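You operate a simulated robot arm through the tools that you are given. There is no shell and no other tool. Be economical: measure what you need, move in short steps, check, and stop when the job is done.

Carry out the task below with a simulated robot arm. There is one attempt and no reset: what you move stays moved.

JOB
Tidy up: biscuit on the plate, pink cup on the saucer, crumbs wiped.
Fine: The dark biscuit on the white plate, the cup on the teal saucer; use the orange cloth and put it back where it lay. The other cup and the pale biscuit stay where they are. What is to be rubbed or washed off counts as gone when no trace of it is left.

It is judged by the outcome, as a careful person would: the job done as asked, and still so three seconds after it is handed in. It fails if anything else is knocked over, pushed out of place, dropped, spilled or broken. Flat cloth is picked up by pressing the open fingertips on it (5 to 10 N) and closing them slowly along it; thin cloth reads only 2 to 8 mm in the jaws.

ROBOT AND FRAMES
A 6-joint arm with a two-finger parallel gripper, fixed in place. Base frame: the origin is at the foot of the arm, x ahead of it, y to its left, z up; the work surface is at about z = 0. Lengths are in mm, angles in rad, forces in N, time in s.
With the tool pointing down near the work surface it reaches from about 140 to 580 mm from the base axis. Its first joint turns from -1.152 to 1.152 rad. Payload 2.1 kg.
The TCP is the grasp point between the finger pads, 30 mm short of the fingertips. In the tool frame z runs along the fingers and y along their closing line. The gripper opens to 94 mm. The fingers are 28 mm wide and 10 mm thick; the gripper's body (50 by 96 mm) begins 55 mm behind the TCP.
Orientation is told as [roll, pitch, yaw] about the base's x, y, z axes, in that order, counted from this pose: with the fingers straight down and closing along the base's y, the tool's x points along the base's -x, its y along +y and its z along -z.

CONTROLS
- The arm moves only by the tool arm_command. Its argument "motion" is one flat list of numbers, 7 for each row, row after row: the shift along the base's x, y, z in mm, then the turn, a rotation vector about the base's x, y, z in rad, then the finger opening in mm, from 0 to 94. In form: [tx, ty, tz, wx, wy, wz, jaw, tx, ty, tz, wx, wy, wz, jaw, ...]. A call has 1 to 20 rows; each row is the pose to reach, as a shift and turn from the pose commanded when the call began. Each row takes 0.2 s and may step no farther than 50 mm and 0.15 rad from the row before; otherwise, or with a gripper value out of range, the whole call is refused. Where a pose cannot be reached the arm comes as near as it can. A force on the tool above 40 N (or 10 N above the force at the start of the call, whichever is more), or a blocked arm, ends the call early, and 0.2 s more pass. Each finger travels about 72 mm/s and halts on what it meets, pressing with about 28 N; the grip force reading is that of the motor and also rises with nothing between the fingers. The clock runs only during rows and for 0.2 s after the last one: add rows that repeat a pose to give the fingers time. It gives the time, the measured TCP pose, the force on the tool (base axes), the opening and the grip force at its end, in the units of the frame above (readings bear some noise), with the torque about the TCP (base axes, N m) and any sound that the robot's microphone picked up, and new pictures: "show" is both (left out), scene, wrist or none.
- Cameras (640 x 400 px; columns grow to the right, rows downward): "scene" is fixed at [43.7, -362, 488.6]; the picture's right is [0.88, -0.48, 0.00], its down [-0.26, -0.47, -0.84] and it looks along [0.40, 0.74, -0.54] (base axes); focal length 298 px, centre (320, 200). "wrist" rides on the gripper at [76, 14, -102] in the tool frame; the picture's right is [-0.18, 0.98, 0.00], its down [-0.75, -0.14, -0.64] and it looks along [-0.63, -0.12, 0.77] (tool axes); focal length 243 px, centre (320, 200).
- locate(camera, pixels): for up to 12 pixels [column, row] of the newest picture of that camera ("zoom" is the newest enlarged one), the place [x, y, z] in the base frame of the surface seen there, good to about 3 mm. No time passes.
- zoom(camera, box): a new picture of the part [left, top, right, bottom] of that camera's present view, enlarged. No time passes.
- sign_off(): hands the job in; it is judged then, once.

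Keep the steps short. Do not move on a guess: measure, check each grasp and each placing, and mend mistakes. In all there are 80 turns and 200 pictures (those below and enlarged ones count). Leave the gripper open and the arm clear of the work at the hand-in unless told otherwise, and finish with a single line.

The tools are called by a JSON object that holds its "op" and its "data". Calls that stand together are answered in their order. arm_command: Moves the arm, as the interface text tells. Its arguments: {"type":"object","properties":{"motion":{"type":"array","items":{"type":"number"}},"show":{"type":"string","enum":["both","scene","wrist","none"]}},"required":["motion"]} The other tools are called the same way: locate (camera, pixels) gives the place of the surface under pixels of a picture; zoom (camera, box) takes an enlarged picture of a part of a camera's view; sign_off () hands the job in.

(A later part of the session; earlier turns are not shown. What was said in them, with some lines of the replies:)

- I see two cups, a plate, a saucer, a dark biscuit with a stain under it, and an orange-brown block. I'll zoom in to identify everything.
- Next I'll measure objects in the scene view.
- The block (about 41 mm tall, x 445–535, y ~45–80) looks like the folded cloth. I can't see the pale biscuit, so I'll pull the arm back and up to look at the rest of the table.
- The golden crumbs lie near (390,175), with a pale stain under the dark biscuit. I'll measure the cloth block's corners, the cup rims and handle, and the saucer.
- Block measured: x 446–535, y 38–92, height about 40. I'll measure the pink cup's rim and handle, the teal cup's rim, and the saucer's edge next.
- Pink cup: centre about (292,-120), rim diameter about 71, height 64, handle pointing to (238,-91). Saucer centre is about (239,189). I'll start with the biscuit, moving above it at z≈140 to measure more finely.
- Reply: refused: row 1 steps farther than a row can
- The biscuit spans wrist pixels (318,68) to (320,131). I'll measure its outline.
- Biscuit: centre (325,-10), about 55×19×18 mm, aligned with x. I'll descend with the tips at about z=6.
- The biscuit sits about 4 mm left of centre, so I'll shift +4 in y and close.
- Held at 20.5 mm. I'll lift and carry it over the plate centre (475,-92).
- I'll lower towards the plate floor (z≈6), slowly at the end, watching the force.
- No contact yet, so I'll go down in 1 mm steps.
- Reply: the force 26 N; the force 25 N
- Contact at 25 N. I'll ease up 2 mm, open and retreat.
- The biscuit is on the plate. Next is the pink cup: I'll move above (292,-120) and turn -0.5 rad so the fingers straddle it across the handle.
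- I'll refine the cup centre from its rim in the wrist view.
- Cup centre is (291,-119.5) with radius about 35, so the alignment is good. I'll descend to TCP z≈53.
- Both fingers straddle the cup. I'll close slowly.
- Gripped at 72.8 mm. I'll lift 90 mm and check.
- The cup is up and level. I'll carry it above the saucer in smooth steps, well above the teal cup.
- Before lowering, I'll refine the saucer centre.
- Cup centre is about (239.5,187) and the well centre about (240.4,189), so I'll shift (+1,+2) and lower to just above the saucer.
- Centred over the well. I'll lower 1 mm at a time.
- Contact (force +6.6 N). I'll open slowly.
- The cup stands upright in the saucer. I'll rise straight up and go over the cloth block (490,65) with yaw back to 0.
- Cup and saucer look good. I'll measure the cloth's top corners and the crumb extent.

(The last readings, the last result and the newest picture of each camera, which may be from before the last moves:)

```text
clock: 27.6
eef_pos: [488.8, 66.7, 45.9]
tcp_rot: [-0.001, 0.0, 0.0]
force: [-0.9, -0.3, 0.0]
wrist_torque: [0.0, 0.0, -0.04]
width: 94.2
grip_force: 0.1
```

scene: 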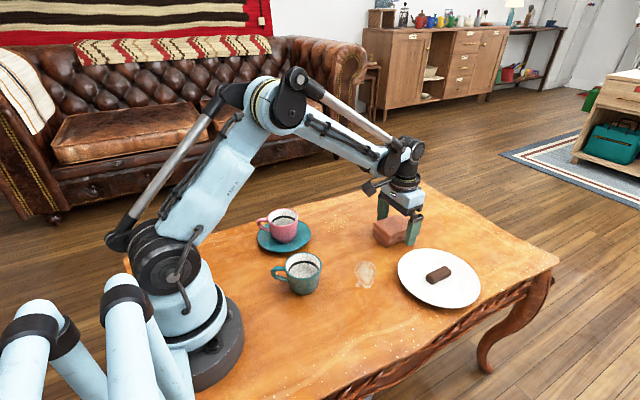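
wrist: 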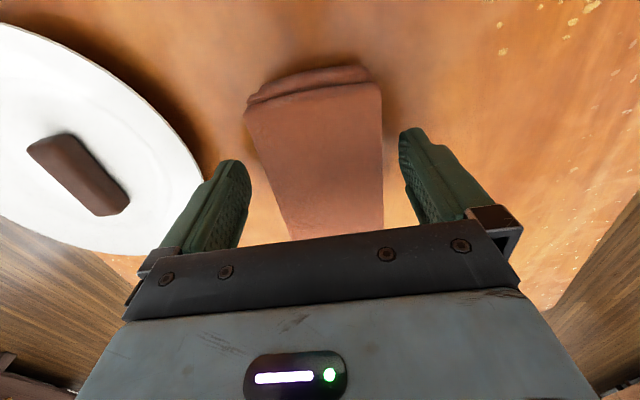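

The fingers straddle the cloth with clear margins. I'll close slowly.

{"op": "arm_command", "data": {"motion": [0, 0, 0, 0, 0, 0, 80, 0, 0, 0, 0, 0, 0, 68, 0, 0, 0, 0, 0, 0, 60, 0, 0, 0, 0, 0, 0, 54, 0, 0, 0, 0, 0, 0, 48, 0, 0, 0, 0, 0, 0, 42, 0, 0, 0, 0, 0, 0, 40]}}

```text
clock: 29.2
eef_pos: [489.8, 66.4, 45.1]
tcp_rot: [0.002, 0.001, 0.0]
force: [-0.6, 0.0, -0.7]
wrist_torque: [-0.01, -0.03, 0.02]
width: 60.7
grip_force: 28.0
```

scene: 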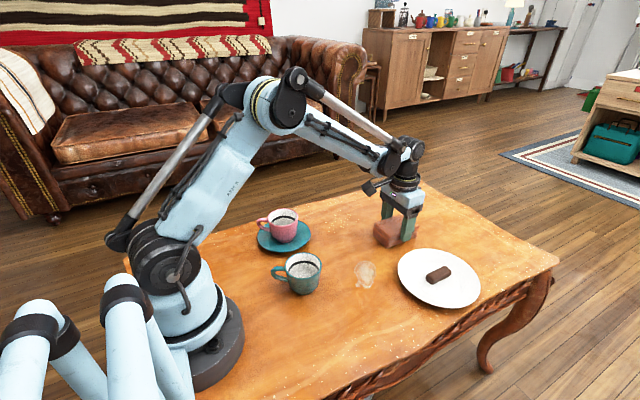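
wrist: 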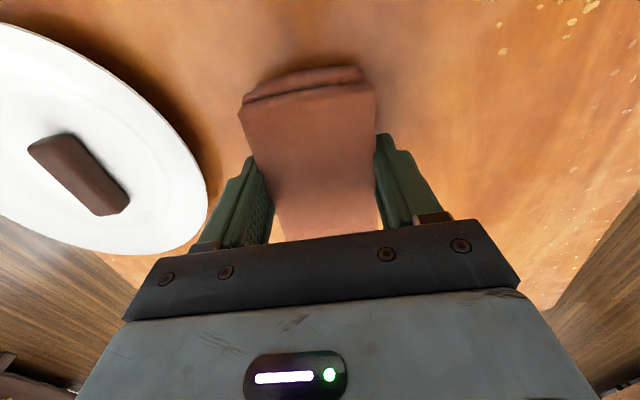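

Firm grip (60.7 mm); this pose is the return reference. I'll lift 30 mm and carry the cloth over the crumbs at (403,192).

{"op": "arm_command", "data": {"motion": [0, 0, 15, 0, 0, 0, 40, 0, 0, 35, 0, 0, 0, 40, -22, 31, 35, 0, 0, 0, 40, -44, 62, 35, 0, 0, 0, 40, -66, 93, 35, 0, 0, 0, 40, -86, 124, 35, 0, 0, 0, 40, -86, 124, 35, 0, 0, 0, 40]}}

{"op": "zoom", "data": {"camera": "scene", "box": [290, 165, 450, 265]}}

```text
clock: 30.8
eef_pos: [399.0, 193.2, 79.3]
tcp_rot: [0.0, 0.0, -0.001]
force: [0.3, 1.9, -0.5]
wrist_torque: [0.0, -0.01, 0.01]
width: 60.7
grip_force: 28.0
```

scene: 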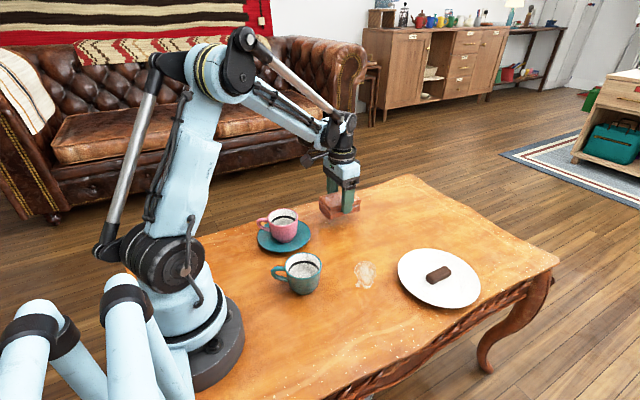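
wrist: 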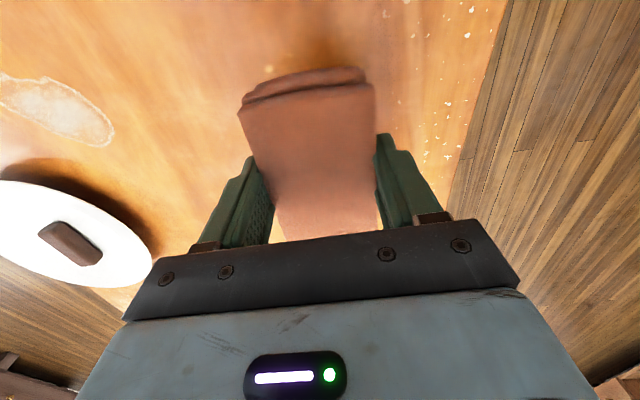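

```text
4.00 times, centred on (370, 215) of scene
```

zoom: 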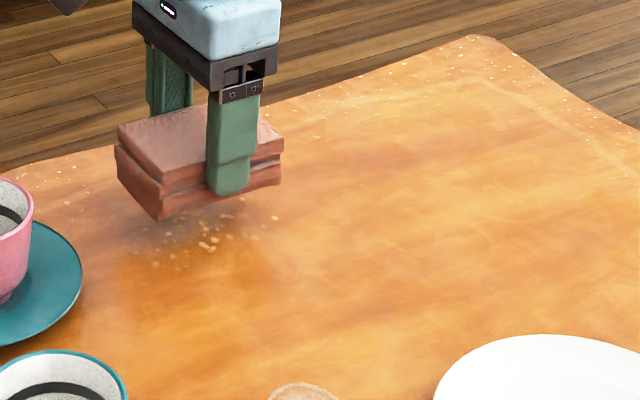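

Now I'll lower the cloth onto the crumbs, gently at the end.

{"op": "arm_command", "data": {"motion": [0, 0, -20, 0, 0, 0, 40, 0, 0, -30, 0, 0, 0, 40, 0, 0, -34, 0, 0, 0, 40, 0, 0, -36, 0, 0, 0, 40, 0, 0, -36, 0, 0, 0, 40], "show": "none"}}

```text
clock: 32.1
eef_pos: [403.0, 192.2, 44.6]
tcp_rot: [0.001, -0.002, 0.001]
force: [0.0, 0.5, 11.9]
wrist_torque: [0.0, -0.02, 0.03]
width: 61.0
grip_force: 27.9
stopped in row 5: the force on the tool passed its limit at 42 N (the readings are from after the stop); the commanded pose is now the measured one
```

The cloth is on the table at 12 N. I'll rub over the whole crumb patch in a loop.

{"op": "arm_command", "data": {"motion": [10, 0, 0, 0, 0, 0, 40, 20, 0, 0, 0, 0, 0, 40, 22, -10, 0, 0, 0, 0, 40, 22, -20, 0, 0, 0, 0, 40, 8, -20, 0, 0, 0, 0, 40, -6, -20, 0, 0, 0, 0, 40, -18, -20, 0, 0, 0, 0, 40, -20, -8, 0, 0, 0, 0, 40, -20, 5, 0, 0, 0, 0, 40, -20, 18, 0, 0, 0, 0, 40, -6, 20, 0, 0, 0, 0, 40, 8, 20, 0, 0, 0, 0, 40, 22, 20, 0, 0, 0, 0, 40, 22, 8, 0, 0, 0, 0, 40, 8, 0, 0, 0, 0, 0, 40, -8, 0, 0, 0, 0, 0, 40, -18, 0, 0, 0, 0, 0, 40, -8, 0, 0, 0, 0, 0, 40, 0, 0, 0, 0, 0, 0, 40]}}

{"op": "zoom", "data": {"camera": "scene", "box": [290, 165, 450, 265]}}

```text
clock: 32.6
eef_pos: [413.5, 192.1, 44.8]
tcp_rot: [-0.001, 0.005, 0.004]
force: [-0.5, 0.5, 9.3]
wrist_torque: [0.01, -0.49, 0.02]
width: 60.8
grip_force: 28.3
stopped in row 2: the force on the tool passed its limit at 45 N (the readings are from after the stop); the commanded pose is now the measured one
```

scene: 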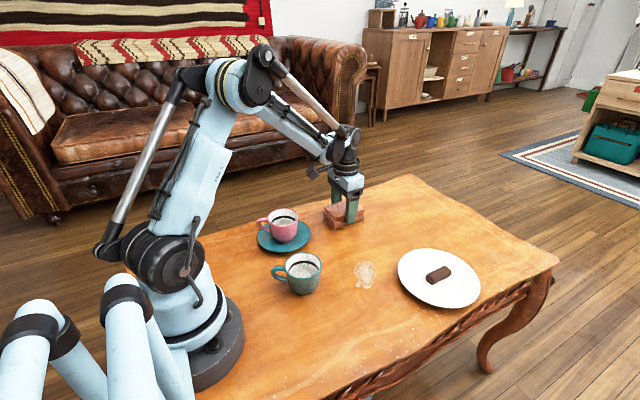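
wrist: 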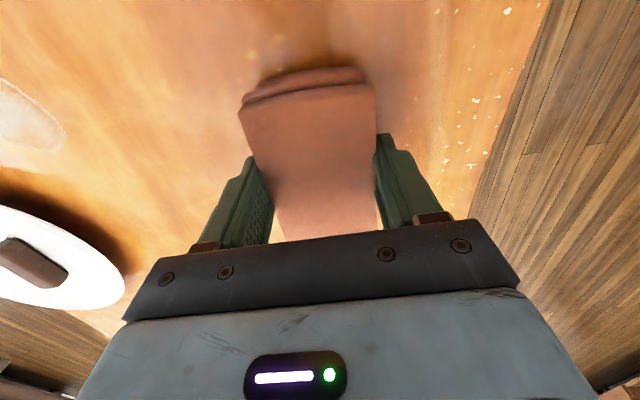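

```text
4.00 times, centred on (370, 215) of scene
```

zoom: 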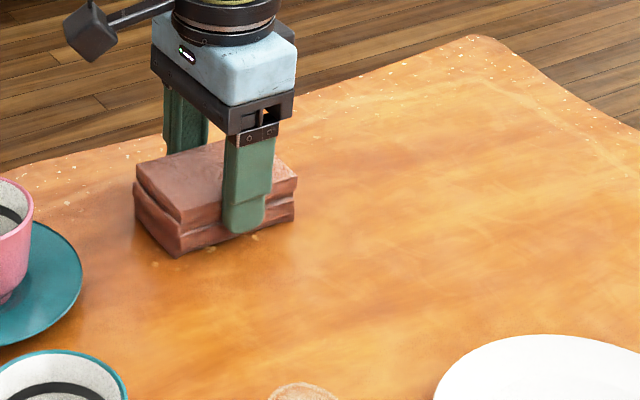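

It works but presses too hard. I'll ease up 0.7 mm and continue the loop.

{"op": "arm_command", "data": {"motion": [0, 0, 0.7, 0, 0, 0, 40, 0, 0, 0.7, 0, 0, 0, 40, 6, 0, 0.7, 0, 0, 0, 40, 12, 0, 0.7, 0, 0, 0, 40, 12, 0, 0.7, 0, 0, 0, 40], "show": "none"}}

```text
clock: 33.8
eef_pos: [426.3, 190.6, 46.0]
tcp_rot: [-0.002, 0.006, 0.006]
force: [-0.1, 0.4, -0.7]
wrist_torque: [-0.03, -0.01, 0.0]
width: 60.7
grip_force: 27.9
```

{"op": "arm_command", "data": {"motion": [0, 0, -0.5, 0, -0.006, -0.006, 40, 0, 0, -0.9, 0, -0.006, -0.006, 40, 0, 0, -0.9, 0, -0.006, -0.006, 40], "show": "none"}}

```text
clock: 34.6
eef_pos: [426.5, 191.4, 45.6]
tcp_rot: [-0.002, 0.0, -0.004]
force: [1.0, 2.1, 6.8]
wrist_torque: [0.04, 0.29, -0.08]
width: 61.1
grip_force: 28.7
```

7 N is good. I'll rub over the patch.

{"op": "arm_command", "data": {"motion": [8, -8, 0, 0, 0, 0, 40, 8, -18, 0, 0, 0, 0, 40, -4, -20, 0, 0, 0, 0, 40, -16, -20, 0, 0, 0, 0, 40, -28, -20, 0, 0, 0, 0, 40, -40, -20, 0, 0, 0, 0, 40, -44, -10, 0, 0, 0, 0, 40, -44, 0, 0, 0, 0, 0, 40, -44, 10, 0, 0, 0, 0, 40, -44, 18, 0, 0, 0, 0, 40, -32, 20, 0, 0, 0, 0, 40, -20, 20, 0, 0, 0, 0, 40, -8, 20, 0, 0, 0, 0, 40, 4, 20, 0, 0, 0, 0, 40, 8, 10, 0, 0, 0, 0, 40, 0, 0, 0, 0, 0, 0, 40, -15, 0, 0, 0, 0, 0, 40, -30, 0, 0, 0, 0, 0, 40, -40, 0, 0, 0, 0, 0, 40, -25, 0, 0, 0, 0, 0, 40]}}

{"op": "zoom", "data": {"camera": "scene", "box": [290, 165, 450, 265]}}

```text
clock: 35.3
eef_pos: [430.7, 171.1, 44.5]
tcp_rot: [0.0, -0.008, -0.007]
force: [1.6, 0.3, 10.1]
wrist_torque: [0.04, 0.56, -0.05]
width: 61.0
grip_force: 27.6
stopped in row 3: the force on the tool passed its limit at 45 N (the readings are from after the stop); the commanded pose is now the measured one
```

scene: 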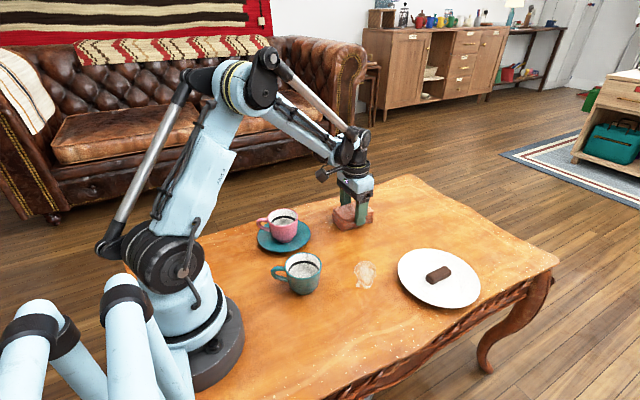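
wrist: 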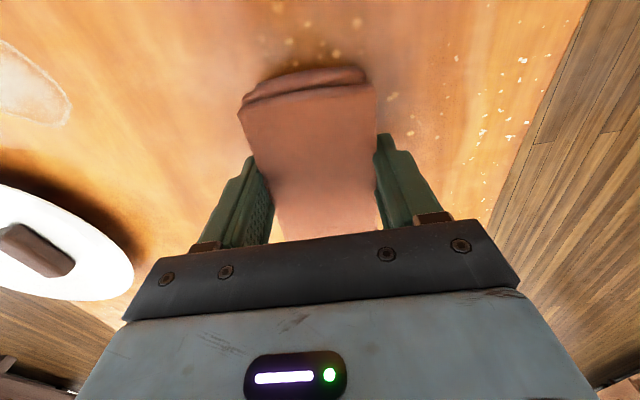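

```text
4.00 times, centred on (370, 215) of scene
```

zoom: 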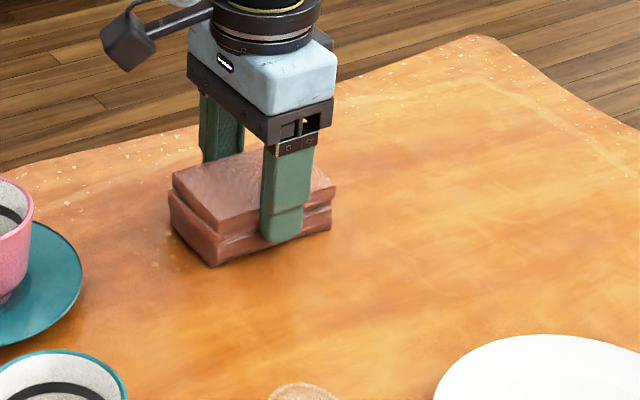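

Pressing 40 N is too stiff. I'll lift 5 mm, re-level, and come down with a lighter touch.

{"op": "arm_command", "data": {"motion": [0, 0, 5, 0, 0.008, 0.007, 40, -8, 0, 5, 0, 0.008, 0.007, 40, -8, 0, 5, 0, 0.008, 0.007, 40], "show": "none"}}

{"op": "arm_command", "data": {"motion": [0, 0, -2, 0, 0, 0, 40, 0, 0, -3, 0, 0, 0, 40, 0, 0, -3.5, 0, 0, 0, 40, 0, 0, -4, 0, 0, 0, 40, 0, 0, -4, 0, 0, 0, 40], "show": "none"}}

```text
clock: 36.1
eef_pos: [423.1, 170.9, 48.5]
tcp_rot: [0.0, -0.001, 0.001]
force: [0.4, -0.1, 0.3]
wrist_torque: [-0.01, 0.0, 0.01]
width: 60.8
grip_force: 27.8
```

```text
clock: 37.3
eef_pos: [423.8, 171.0, 45.7]
tcp_rot: [0.0, 0.001, 0.001]
force: [0.8, -0.5, -0.1]
wrist_torque: [0.0, 0.0, 0.01]
width: 61.1
grip_force: 27.8
```

{"op": "arm_command", "data": {"motion": [0, 0, -0.3, 0, 0, 0, 40, 0, 0, -0.5, 0, 0, 0, 40, 0, 0, -0.5, 0, 0, 0, 40], "show": "none"}}

{"op": "arm_command", "data": {"motion": [-8, 0, 0, 0, 0, 0, 40, -16, 0, 0, 0, 0, 0, 40, -24, 0, 0, 0, 0, 0, 40, -32, 0, 0, 0, 0, 0, 40, -40, 0, 0, 0, 0, 0, 40, -40, 0, 0, 0, 0, 0, 40]}}

{"op": "zoom", "data": {"camera": "scene", "box": [290, 165, 450, 265]}}

```text
clock: 38.1
eef_pos: [422.7, 171.4, 45.4]
tcp_rot: [-0.001, -0.001, 0.002]
force: [-0.1, 0.2, -0.7]
wrist_torque: [0.01, 0.03, 0.02]
width: 61.0
grip_force: 27.7
```

```text
clock: 39.5
eef_pos: [381.4, 171.0, 44.3]
tcp_rot: [-0.001, 0.0, 0.001]
force: [9.2, -1.2, 16.8]
wrist_torque: [-0.07, -0.49, 0.02]
width: 60.5
grip_force: 27.9
```

scene: 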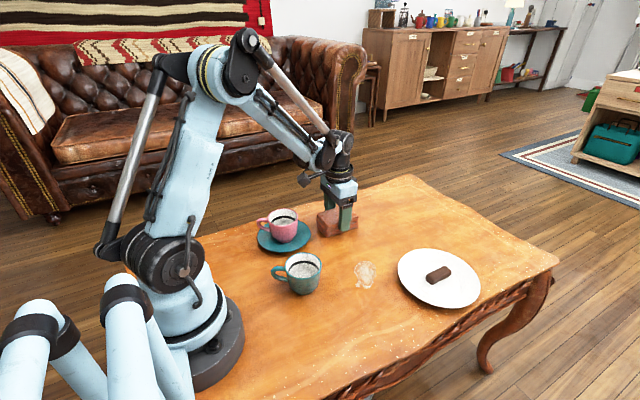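
wrist: 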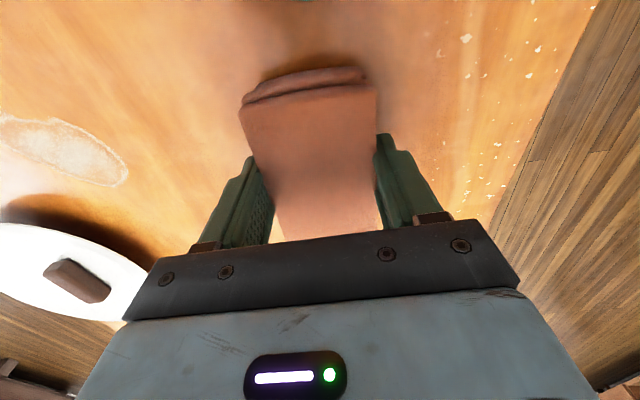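

```text
4.00 times, centred on (370, 215) of scene
```

zoom: 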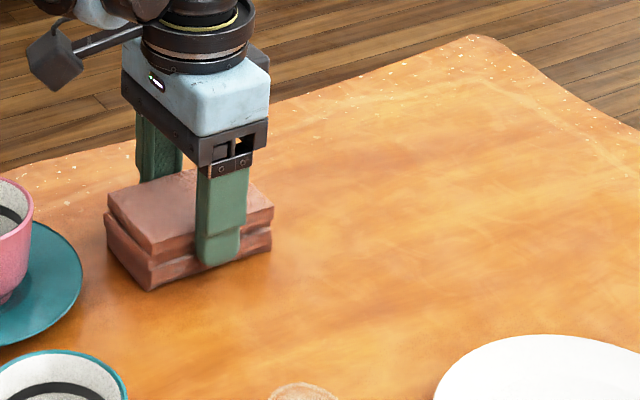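

It's cleaning nicely. I'll continue the stroke in +y, 0.4 mm lighter, then +x.

{"op": "arm_command", "data": {"motion": [0, 6, 0.4, 0, 0, 0, 40, 0, 14, 0.4, 0, 0, 0, 40, 0, 22, 0.4, 0, 0, 0, 40, 0, 30, 0.4, 0, 0, 0, 40, 0, 38, 0.4, 0, 0, 0, 40, 8, 42, 0.3, 0, 0, 0, 40, 16, 42, 0.2, 0, 0, 0, 40, 24, 42, 0.1, 0, 0, 0, 40, 32, 42, 0, 0, 0, 0, 40, 40, 42, 0, 0, 0, 0, 40, 48, 42, 0, 0, 0, 0, 40, 56, 42, 0, 0, 0, 0, 40], "show": "none"}}

```text
clock: 42.1
eef_pos: [439.7, 212.0, 45.4]
tcp_rot: [0.0, -0.002, 0.001]
force: [0.4, 0.1, 0.0]
wrist_torque: [0.02, 0.0, -0.04]
width: 61.1
grip_force: 27.9
```

Contact faded at the end. I'll press 0.8 mm lower and go back along -x, then -y.

{"op": "arm_command", "data": {"motion": [0, 0, -0.8, 0, 0, 0, 40, -2, -3, -0.8, 0, 0, 0, 40, -8, -8, -0.8, 0, 0, 0, 40, -16, -10, -0.7, 0, 0, 0, 40, -24, -10, -0.6, 0, 0, 0, 40, -32, -10, -0.5, 0, 0, 0, 40, -40, -10, -0.4, 0, 0, 0, 40, -48, -10, -0.3, 0, 0, 0, 40, -56, -10, -0.2, 0, 0, 0, 40, -56, -10, 0, 0, 0, 0, 40], "show": "none"}}

{"op": "arm_command", "data": {"motion": [0, -5, 0, 0, 0, 0, 40, 5, -14, 0, 0, 0, 0, 40, 14, -18, -0.1, 0, 0, 0, 40, 24, -18, -0.2, 0, 0, 0, 40, 34, -18, -0.4, 0, 0, 0, 40, 44, -18, -0.6, 0, 0, 0, 40, 54, -18, -0.8, 0, 0, 0, 40, 54, -18, 15, 0, 0, 0, 40, 54, -40, 40, 0, 0, 0, 40, 54, -75, 40, 0, 0, 0, 40]}}

{"op": "zoom", "data": {"camera": "scene", "box": [290, 185, 390, 248]}}

```text
clock: 44.0
eef_pos: [388.8, 204.2, 45.0]
tcp_rot: [-0.001, -0.002, 0.0]
force: [0.7, -0.1, 11.3]
wrist_torque: [0.04, 0.35, 0.01]
width: 60.6
grip_force: 28.1
stopped in row 9: the force on the tool passed its limit at 43 N (the readings are from after the stop); the commanded pose is now the measured one
```

```text
clock: 45.3
eef_pos: [420.2, 185.6, 43.7]
tcp_rot: [0.0, 0.001, 0.0]
force: [-0.9, -0.3, 12.1]
wrist_torque: [0.11, -0.37, -0.01]
width: 60.7
grip_force: 28.7
stopped in row 6: the force on the tool passed its limit at 45 N (the readings are from after the stop); the commanded pose is now the measured one
```

scene: 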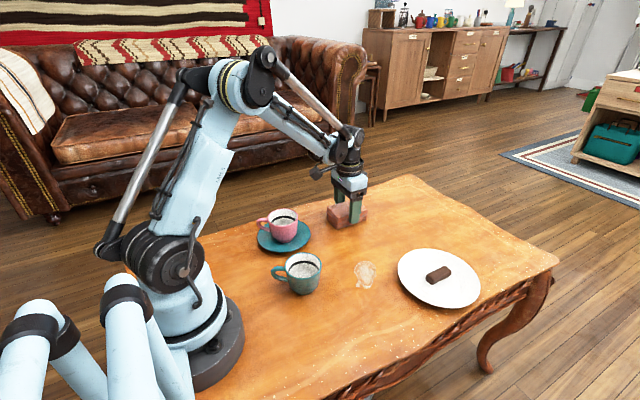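
wrist: 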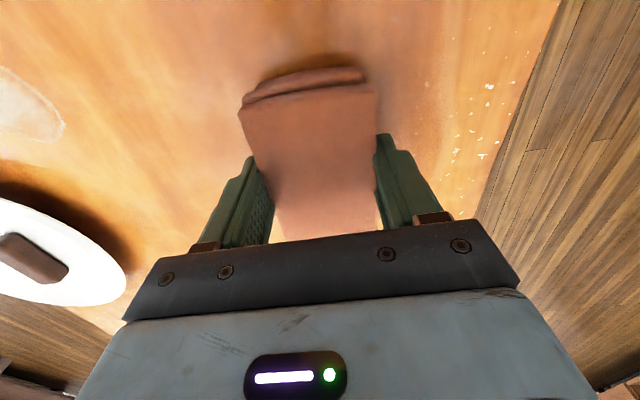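

```text
6.35 times, centred on (340, 216) of scene
```

zoom: 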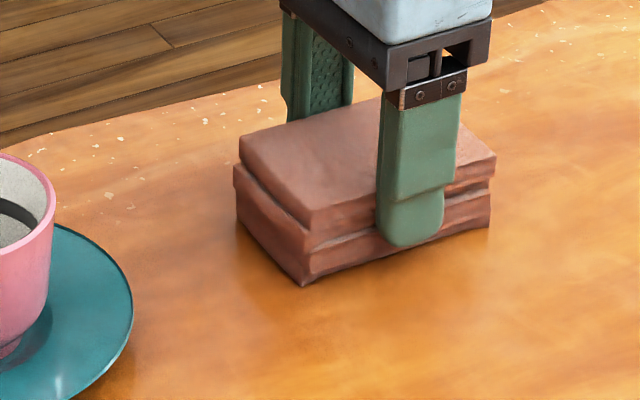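

I'll lift and move the cloth aside towards the stain, then inspect the crumb area.

{"op": "arm_command", "data": {"motion": [0, 0, 15, 0, 0, 0, 40, 0, 0, 35, 0, 0, 0, 40, -10, -35, 35, 0, 0, 0, 40, -20, -70, 35, 0, 0, 0, 40, -35, -105, 35, 0, 0, 0, 40, -50, -140, 35, 0, 0, 0, 40, -68, -184, 35, 0, 0, 0, 40, -68, -184, 35, 0, 0, 0, 40]}}

{"op": "zoom", "data": {"camera": "scene", "box": [300, 195, 380, 245]}}

{"op": "zoom", "data": {"camera": "scene", "box": [330, 240, 410, 300]}}

```text
clock: 47.1
eef_pos: [349.3, 0.7, 75.4]
tcp_rot: [0.0, 0.002, 0.002]
force: [0.5, -0.2, -0.1]
wrist_torque: [0.02, 0.02, -0.01]
width: 60.7
grip_force: 28.2
```

scene: 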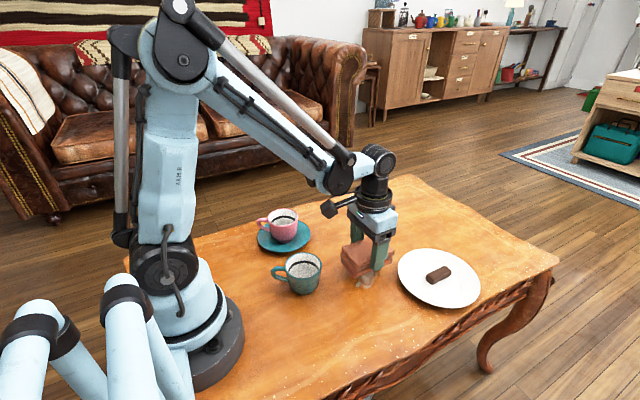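
wrist: 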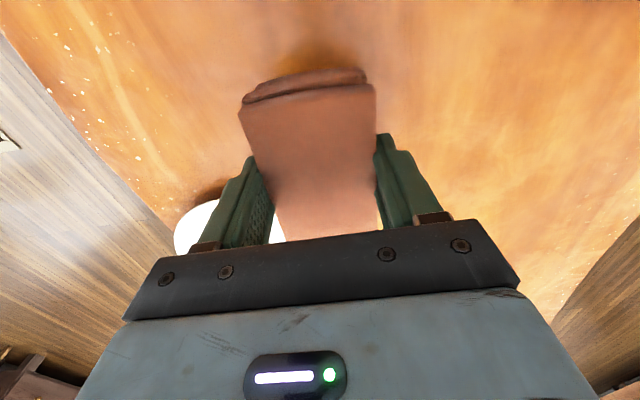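

```text
8.00 times, centred on (340, 220) of scene
```

zoom: 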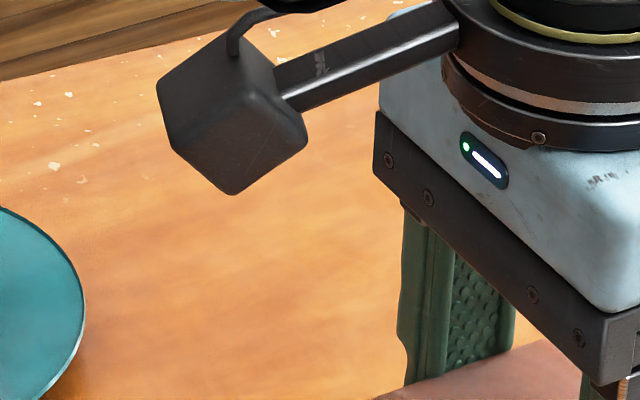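

```text
6.67 times, centred on (370, 270) of scene
```

zoom: 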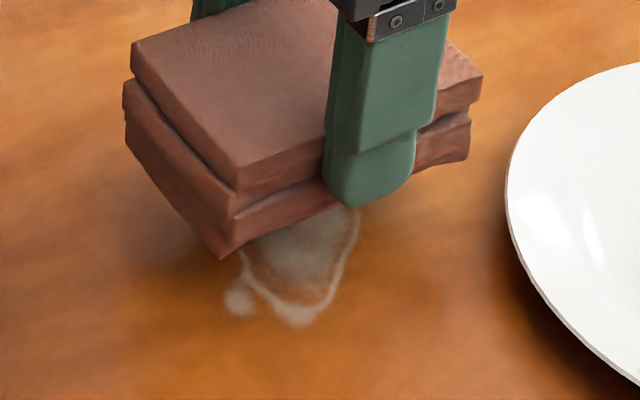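

The crumb area visible so far is clean. The pale residue where the biscuit lay should be wiped too, so I'll lower onto it gradually.

{"op": "arm_command", "data": {"motion": [5, -2, -15, 0, 0, 0, 40, 5, -2, -27, 0, 0, 0, 40, 5, -2, -31, 0, 0, 0, 40, 5, -2, -32, 0, 0, 0, 40, 5, -2, -32, 0, 0, 0, 40], "show": "none"}}

{"op": "arm_command", "data": {"motion": [0, 0, -0.5, 0, 0, 0, 40, 0, 0, -1, 0, 0, 0, 40, 0, 0, -1, 0, 0, 0, 40], "show": "none"}}

```text
clock: 48.3
eef_pos: [356.9, -0.1, 45.3]
tcp_rot: [0.0, 0.001, 0.002]
force: [0.9, -0.1, 1.1]
wrist_torque: [0.0, -0.02, -0.03]
width: 60.9
grip_force: 27.4
```

```text
clock: 49.1
eef_pos: [355.6, -0.5, 45.1]
tcp_rot: [0.0, 0.0, 0.0]
force: [-0.4, -1.0, -0.6]
wrist_torque: [0.04, 0.0, 0.02]
width: 60.9
grip_force: 28.1
```

{"op": "arm_command", "data": {"motion": [0, 0, -0.5, 0, 0, 0, 40, 0, 0, -0.8, 0, 0, 0, 40, 0, 0, -0.8, 0, 0, 0, 40], "show": "none"}}

```text
clock: 49.9
eef_pos: [358.9, -0.9, 45.5]
tcp_rot: [0.001, 0.001, 0.0]
force: [-0.4, -0.1, -0.4]
wrist_torque: [0.01, 0.01, 0.02]
width: 61.0
grip_force: 27.3
```

{"op": "arm_command", "data": {"motion": [0, 0, -0.5, 0, 0, 0, 40, 0, 0, -0.8, 0, 0, 0, 40, 0, 0, -0.8, 0, 0, 0, 40], "show": "none"}}

```text
clock: 50.7
eef_pos: [357.5, -0.3, 44.5]
tcp_rot: [-0.001, 0.002, -0.001]
force: [1.0, -1.0, 1.5]
wrist_torque: [0.01, -0.11, -0.06]
width: 60.8
grip_force: 28.1
```

Just touching. I'll press 0.4 mm more and rub a loop over the residue.

{"op": "arm_command", "data": {"motion": [0, -6, -0.4, 0, 0, 0, 40, 0, -14, -0.4, 0, 0, 0, 40, 0, -20, -0.4, 0, 0, 0, 40, -8, -22, -0.3, 0, 0, 0, 40, -16, -22, -0.3, 0, 0, 0, 40, -22, -16, -0.2, 0, 0, 0, 40, -22, -8, -0.2, 0, 0, 0, 40, -22, 0, -0.2, 0, 0, 0, 40, -22, 8, -0.2, 0, 0, 0, 40, -16, 16, -0.2, 0, 0, 0, 40, -8, 22, -0.3, 0, 0, 0, 40, 0, 22, -0.4, 0, 0, 0, 40, 0, 14, -0.4, 0, 0, 0, 40, 0, 6, -0.4, 0, 0, 0, 40, 0, 0, -0.4, 0, 0, 0, 40, 0, 0, 0, 0, 0, 0, 40]}}

{"op": "zoom", "data": {"camera": "scene", "box": [320, 230, 420, 300]}}

```text
clock: 51.8
eef_pos: [348.6, -22.8, 44.8]
tcp_rot: [0.001, -0.004, 0.0]
force: [1.1, 0.3, 13.9]
wrist_torque: [0.1, 0.45, -0.04]
width: 61.0
grip_force: 28.4
stopped in row 5: the force on the tool passed its limit at 46 N (the readings are from after the stop); the commanded pose is now the measured one
```

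scene: 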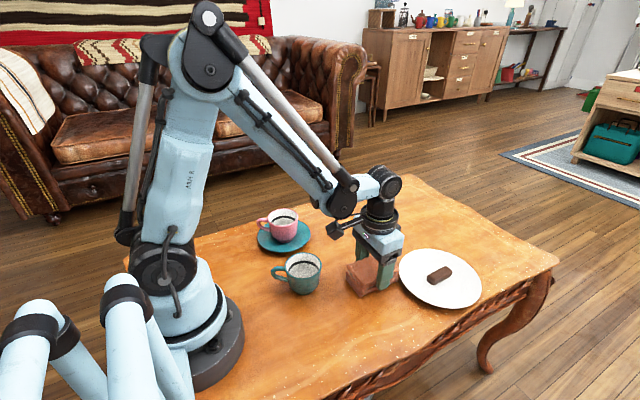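
wrist: 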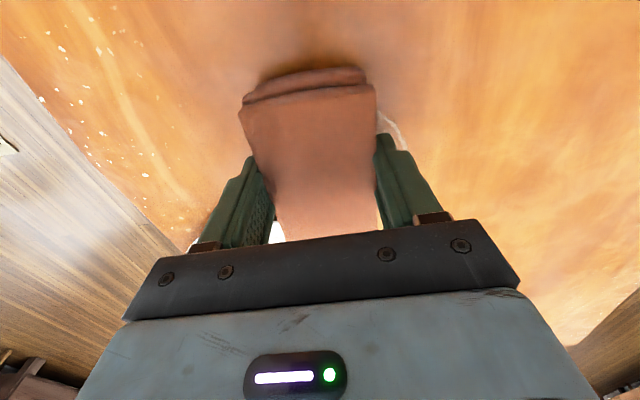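

```text
5.71 times, centred on (370, 265) of scene
```

zoom: 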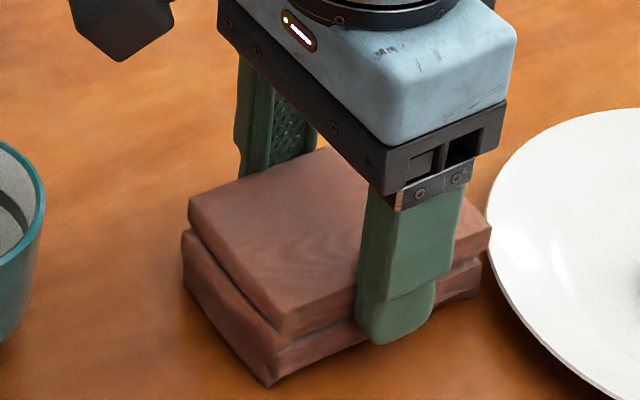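

The cloth's corner is near the plate, so I'll go to smaller x from here. Now I'll continue the loop in -x, then +y, a bit lighter.

{"op": "arm_command", "data": {"motion": [-4, 0, 0.5, 0, 0.004, 0, 40, -10, 0, 0.5, 0, 0.004, 0, 40, -14, 6, 0.5, 0, 0.004, 0, 40, -14, 14, 0.5, 0, 0.004, 0, 40, -14, 22, 0.5, 0, 0.004, 0, 40, -14, 30, 0.5, 0, 0.004, 0, 40, -8, 38, 0.4, 0, 0.004, 0, 40, 0, 42, 0.3, 0, 0.004, 0, 40, 8, 42, 0.2, 0, 0.004, 0, 40, 8, 42, 0.2, 0, 0.004, 0, 40], "show": "none"}}

```text
clock: 54.0
eef_pos: [356.9, 18.5, 44.9]
tcp_rot: [0.0, 0.0, 0.0]
force: [-0.1, 0.1, 0.2]
wrist_torque: [-0.03, 0.05, 0.01]
width: 60.9
grip_force: 28.5
```

Contact is light, so I'll press 0.7 mm lower and make another pass at this y, then look.

{"op": "arm_command", "data": {"motion": [0, 0, -0.7, 0, 0, 0, 40, 2, -4, -0.8, 0, 0, 0, 40, -6, -8, -0.8, 0, 0, 0, 40, -14, -8, -0.7, 0, 0, 0, 40, -22, -8, -0.6, 0, 0, 0, 40, -22, -2, -0.6, 0, 0, 0, 40, -14, 2, -0.6, 0, 0, 0, 40, -6, 2, -0.7, 0, 0, 0, 40, 0, 0, -0.7, 0, 0, 0, 40], "show": "none"}}

{"op": "arm_command", "data": {"motion": [0, 0, 15, 0, 0, 0, 40, 0, 0, 40, 0, 0, 0, 40, 15, 30, 50, 0, 0, 0, 40, 45, 50, 50, 0, 0, 0, 40, 80, 60, 50, 0, 0, 0, 40, 115, 62, 50, 0, 0, 0, 40, 115, 62, 50, 0, 0, 0, 40]}}

{"op": "zoom", "data": {"camera": "scene", "box": [300, 195, 420, 300]}}

```text
clock: 54.5
eef_pos: [356.7, 18.2, 44.5]
tcp_rot: [0.004, 0.004, 0.001]
force: [-2.0, 0.9, 13.7]
wrist_torque: [-0.2, -0.43, 0.01]
width: 60.9
grip_force: 27.7
stopped in row 2: the force on the tool passed its limit at 45 N (the readings are from after the stop); the commanded pose is now the measured one
```

```text
clock: 56.1
eef_pos: [475.8, 81.9, 95.8]
tcp_rot: [0.004, 0.002, 0.001]
force: [0.8, 0.0, -0.6]
wrist_torque: [0.04, 0.04, -0.01]
width: 60.9
grip_force: 27.8
```

scene: 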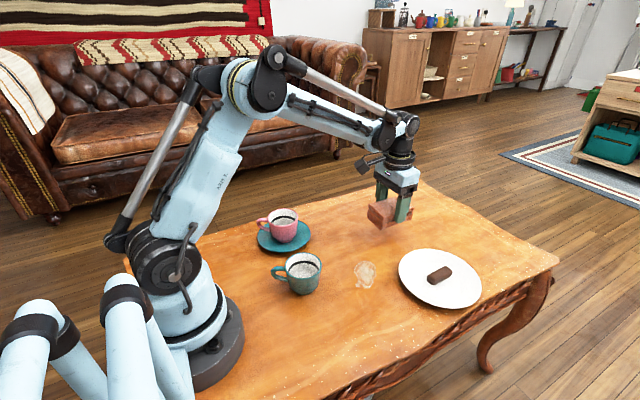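
wrist: 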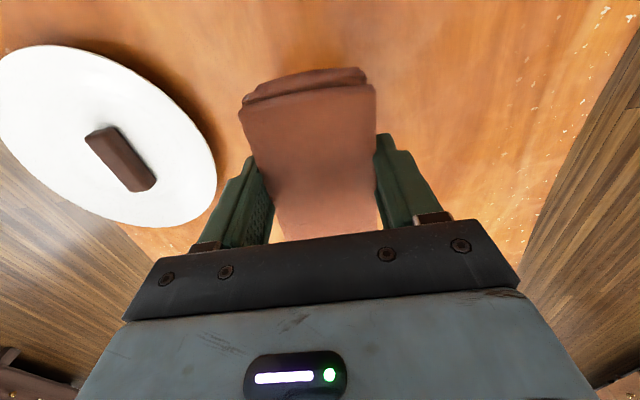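

```text
3.81 times, centred on (360, 248) of scene
```

zoom: 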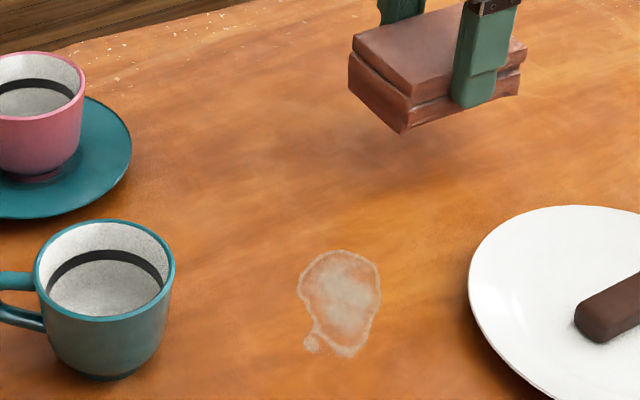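

The golden crumbs are completely gone. I'll look closely to see whether the pale mark has changed, and check the plate position.

{"op": "zoom", "data": {"camera": "scene", "box": [310, 200, 440, 290]}}

{"op": "zoom", "data": {"camera": "scene", "box": [345, 255, 395, 295]}}

{"op": "zoom", "data": {"camera": "scene", "box": [240, 200, 500, 360]}}

{"op": "locate", "data": {"camera": "scene", "pixels": [[400, 275], [480, 295], [440, 250], [440, 306], [420, 270], [460, 285]]}}

```text
4.44 times, centred on (375, 245) of scene
```

zoom: 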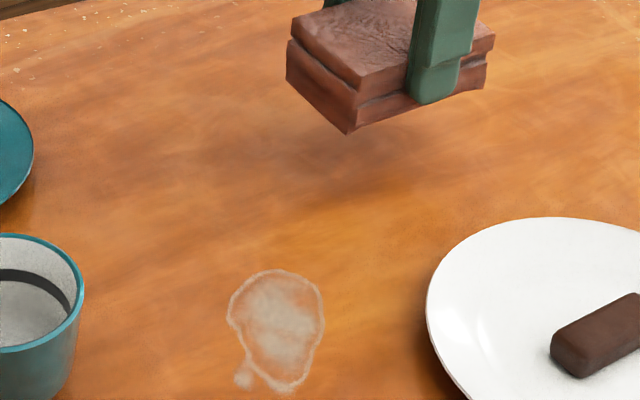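

```text
10.00 times, centred on (370, 275) of scene
```

zoom: 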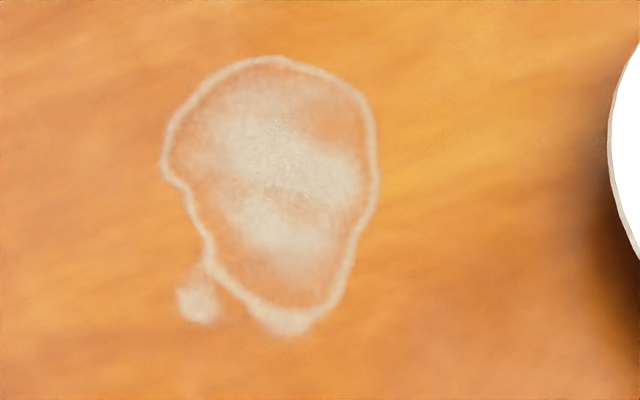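

```text
2.46 times, centred on (370, 280) of scene
```

zoom: 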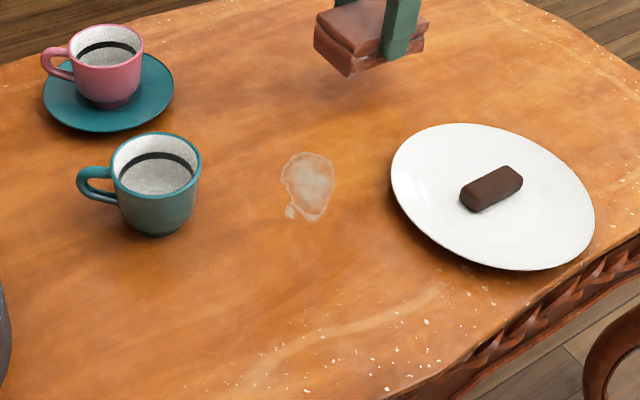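

```text
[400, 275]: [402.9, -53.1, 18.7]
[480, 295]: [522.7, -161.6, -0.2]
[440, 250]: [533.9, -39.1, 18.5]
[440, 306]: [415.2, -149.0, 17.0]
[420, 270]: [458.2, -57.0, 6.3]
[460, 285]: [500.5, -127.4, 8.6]
```

The crumbs are gone. The mark looks unchanged, and the plate shifted about 3 mm at most. To decide whether the mark can be wiped at all, I'll do one more firm rub kept away from the plate (cloth centre x≈340) and compare with the 10× picture.

{"op": "arm_command", "data": {"motion": [-35, -20, 0, -0.004, -0.003, 0, 40, -70, -40, 0, -0.004, -0.003, 0, 40, -105, -60, -5, -0.004, -0.003, 0, 40, -132, -75, -20, -0.004, -0.003, 0, 40, -132, -75, -40, -0.004, -0.003, 0, 40, -132, -75, -48, -0.004, -0.003, 0, 40, -132, -75, -49, -0.004, -0.003, 0, 40, -132, -75, -49, -0.004, -0.003, 0, 40], "show": "none"}}

{"op": "arm_command", "data": {"motion": [0, 0, -0.5, 0, 0, 0, 40, 0, 0, -1, 0, 0, 0, 40, 0, 0, -1, 0, 0, 0, 40], "show": "none"}}

```text
clock: 57.9
eef_pos: [340.3, 5.4, 46.9]
tcp_rot: [0.001, -0.001, 0.003]
force: [-0.3, -1.2, -1.3]
wrist_torque: [0.02, 0.0, -0.03]
width: 60.8
grip_force: 27.9
```

```text
clock: 58.7
eef_pos: [340.5, 5.6, 45.9]
tcp_rot: [0.0, 0.002, 0.003]
force: [-0.8, 0.0, 0.3]
wrist_torque: [0.0, -0.03, -0.04]
width: 61.1
grip_force: 28.2
```

{"op": "arm_command", "data": {"motion": [0, 0, -0.5, 0, 0, 0, 40, 0, 0, -1, 0, 0, 0, 40, 0, 0, -1, 0, 0, 0, 40], "show": "none"}}

{"op": "arm_command", "data": {"motion": [0, 0, -0.4, 0, 0, 0, 40, 0, 0, -0.4, 0, 0, 0, 40], "show": "none"}}

```text
clock: 59.5
eef_pos: [340.2, 4.9, 45.5]
tcp_rot: [-0.001, 0.0, 0.001]
force: [-2.1, 0.6, 12.3]
wrist_torque: [0.07, 0.03, 0.0]
width: 60.8
grip_force: 28.0
```

```text
clock: 60.1
eef_pos: [340.2, 4.8, 44.4]
tcp_rot: [-0.003, 0.001, 0.002]
force: [1.4, 0.1, 30.1]
wrist_torque: [0.07, 0.14, 0.0]
width: 61.0
grip_force: 27.5
```

30 N is too firm to slide, so I'll ease up 0.4 mm and rub in y and x.

{"op": "arm_command", "data": {"motion": [0, 0, 0.4, 0, 0, 0, 40, 0, -6, 0.4, 0, 0, 0, 40, 0, -13, 0.4, 0, 0, 0, 40, 0, -20, 0.4, 0, 0, 0, 40, 0, -13, 0.4, 0, 0, 0, 40, 0, -6, 0.4, 0, 0, 0, 40, 0, 0, 0.4, 0, 0, 0, 40, 0, 7, 0.4, 0, 0, 0, 40, 0, 14, 0.4, 0, 0, 0, 40, 0, 7, 0.4, 0, 0, 0, 40, 0, 0, 0.4, 0, 0, 0, 40, 6, 0, 0.4, 0, 0, 0, 40, 0, 0, 0.4, 0, 0, 0, 40, -8, 0, 0.4, 0, 0, 0, 40, 0, 0, 0.4, 0, 0, 0, 40], "show": "none"}}

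{"op": "arm_command", "data": {"motion": [0, 0, 15, 0, 0, 0, 40, 0, 0, 40, 0, 0, 0, 40, 15, 30, 50, 0, 0, 0, 40, 45, 50, 50, 0, 0, 0, 40, 80, 60, 50, 0, 0, 0, 40, 115, 62, 50, 0, 0, 0, 40, 115, 62, 50, 0, 0, 0, 40], "show": "scene"}}

{"op": "zoom", "data": {"camera": "scene", "box": [345, 255, 395, 295]}}

```text
clock: 60.6
eef_pos: [340.5, 5.5, 44.7]
tcp_rot: [0.001, 0.0, 0.0]
force: [-0.3, 0.9, 16.5]
wrist_torque: [-0.24, 0.06, -0.05]
width: 60.9
grip_force: 27.2
stopped in row 2: the force on the tool passed its limit at 45 N (the readings are from after the stop); the commanded pose is now the measured one
```

```text
clock: 62.2
eef_pos: [455.3, 65.7, 93.0]
tcp_rot: [0.003, 0.001, 0.002]
force: [0.2, -0.1, -1.2]
wrist_torque: [0.02, -0.03, 0.02]
width: 60.8
grip_force: 27.7
```

scene: 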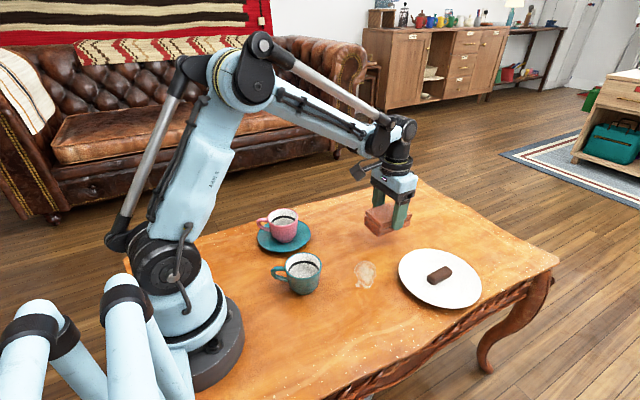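

```text
10.00 times, centred on (370, 275) of scene
```

zoom: 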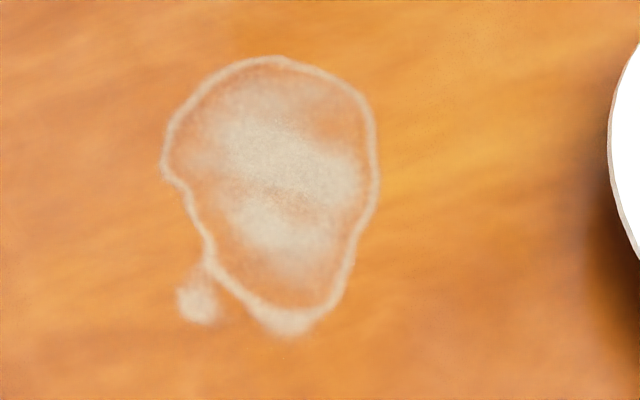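

The mark is identical after firm rubbing: it is in the table finish, not crumbs, so I'm leaving it. Next I'll return the cloth to its original spot (TCP 489.3, 66.5).

{"op": "arm_command", "data": {"motion": [20, 0, 0, -0.002, 0, 0, 40, 34, 0, -20, -0.002, 0, -0.001, 40, 34, 0, -38, -0.002, 0, -0.001, 40, 34, 0, -38, -0.002, 0, -0.001, 40], "show": "none"}}

{"op": "arm_command", "data": {"motion": [0, 0, 0, 0, 0, 0, 40], "show": "none"}}

{"op": "arm_command", "data": {"motion": [0, 0, 0, 0, 0, 0, 40]}}

{"op": "zoom", "data": {"camera": "scene", "box": [310, 200, 440, 290]}}

```text
clock: 63.2
eef_pos: [487.8, 67.6, 55.5]
tcp_rot: [-0.001, 0.002, 0.0]
force: [0.4, 0.8, -0.9]
wrist_torque: [0.0, 0.02, -0.03]
width: 60.9
grip_force: 27.9
```

```text
clock: 63.6
eef_pos: [487.9, 67.4, 56.1]
tcp_rot: [0.0, 0.001, 0.001]
force: [-0.3, 0.1, 0.3]
wrist_torque: [0.02, -0.01, 0.0]
width: 61.1
grip_force: 27.9
```

```text
clock: 64.0
eef_pos: [488.6, 67.8, 56.7]
tcp_rot: [0.0, 0.001, 0.002]
force: [0.5, 0.7, -0.3]
wrist_torque: [-0.01, 0.0, -0.01]
width: 60.9
grip_force: 27.8
```

scene: 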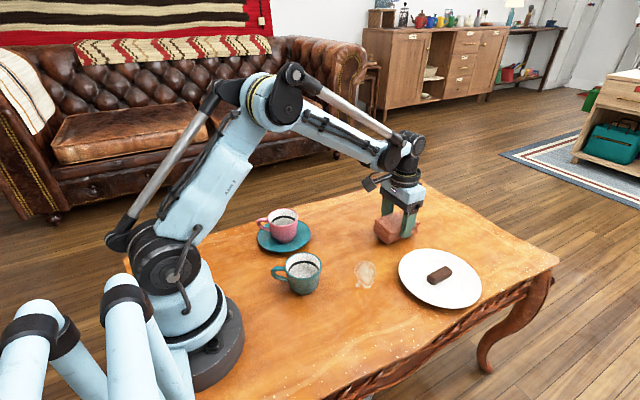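
wrist: 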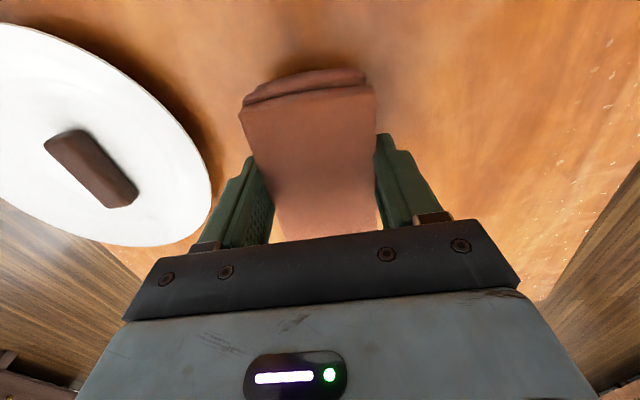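

```text
4.44 times, centred on (375, 245) of scene
```

zoom: 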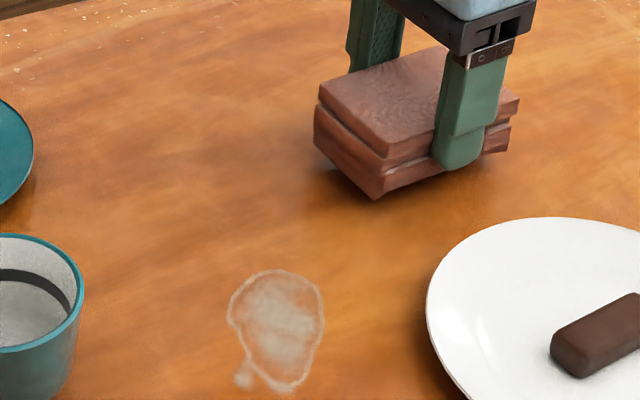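

Good alignment. I'll lower the final 11 mm.

{"op": "arm_command", "data": {"motion": [1, -1, -6, 0, 0, 0, 40, 1, -1, -9.5, 0, 0, 0, 40, 1, -1, -10.5, 0, 0, 0, 40, 1, -1, -10.5, 0, 0, 0, 40], "show": "none"}}

```text
clock: 65.0
eef_pos: [488.5, 66.8, 45.9]
tcp_rot: [0.001, 0.001, 0.0]
force: [-0.1, -1.0, 0.3]
wrist_torque: [0.01, 0.01, -0.03]
width: 60.9
grip_force: 28.2
```

{"op": "arm_command", "data": {"motion": [0, 0, -0.5, 0, 0, 0, 40, 0, 0, -1, 0, 0, 0, 40, 0, 0, -1, 0, 0, 0, 40], "show": "none"}}

```text
clock: 65.8
eef_pos: [489.8, 66.5, 46.2]
tcp_rot: [0.0, 0.001, 0.002]
force: [-0.5, -0.3, -0.2]
wrist_torque: [-0.02, 0.03, 0.04]
width: 60.6
grip_force: 27.6
```

{"op": "arm_command", "data": {"motion": [0, 0, -0.5, 0, 0, 0, 40, 0, 0, -0.9, 0, 0, 0, 40, 0, 0, -0.9, 0, 0, 0, 40], "show": "none"}}

```text
clock: 66.6
eef_pos: [489.7, 65.3, 45.1]
tcp_rot: [-0.001, -0.001, 0.001]
force: [-0.1, -0.9, 23.3]
wrist_torque: [-0.11, 0.16, -0.01]
width: 61.3
grip_force: 28.2
```

Contact. I'll ease up 0.6 mm, open slowly, and rise straight up.

{"op": "arm_command", "data": {"motion": [0, 0, 0.6, 0, 0, 0, 50, 0, 0, 0.6, 0, 0, 0, 62, 0, 0, 0.6, 0, 0, 0, 68, 0, 0, 0.6, 0, 0, 0, 78, 0, 0, 0.6, 0, 0, 0, 90, 0, 0, 0.6, 0, 0, 0, 94, 0, 0, 20, 0, 0, 0, 94, 0, 0, 55, 0, 0, 0, 94, -20, 0, 95, 0, 0, 0, 94, -60, 0, 120, 0, 0, 0, 94, -100, 0, 145, 0, 0, 0, 94, -140, 0, 170, 0, 0, 0, 94, -180, 0, 195, 0, 0, 0, 94]}}

{"op": "zoom", "data": {"camera": "scene", "box": [240, 200, 500, 360]}}

{"op": "zoom", "data": {"camera": "scene", "box": [300, 175, 460, 275]}}

```text
clock: 69.4
eef_pos: [311.8, 66.0, 237.8]
tcp_rot: [0.001, 0.002, 0.001]
force: [1.0, 0.1, 0.3]
wrist_torque: [-0.03, 0.03, 0.0]
width: 93.8
grip_force: 0.1
```

scene: 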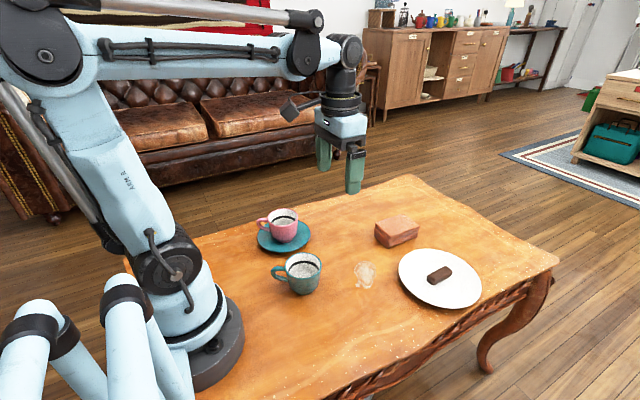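
wrist: 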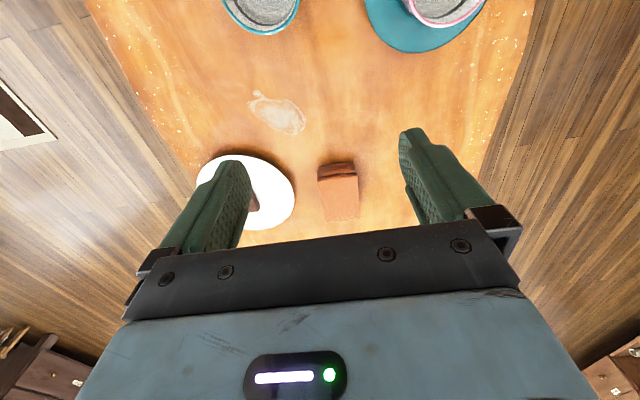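

```text
2.46 times, centred on (370, 280) of scene
```

zoom: 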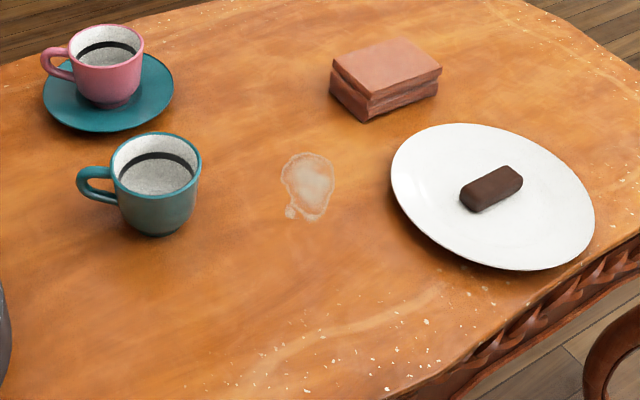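

```text
4.00 times, centred on (380, 225) of scene
```

zoom: 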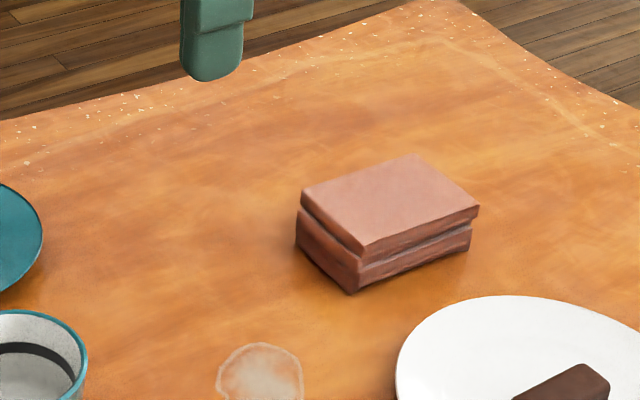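

Final check: the dark biscuit is on the plate and the pink cup stands upright in the teal saucer. The crumbs are gone, and the cloth is back within about 4 mm of where it lay. The teal cup hasn't moved, and the gripper is open and clear. I'm handing in.

{"op": "sign_off", "data": {}}

```text
The job is handed in.
```

The dark biscuit is on the white plate, the pink cup is on the teal saucer, the crumbs are wiped and the orange cloth is back within about 4 mm of its place; the cloth nudged the plate about 3 mm, the pale mark under the biscuit did not rub off and stays, and I never saw a pale biscuit on the table.
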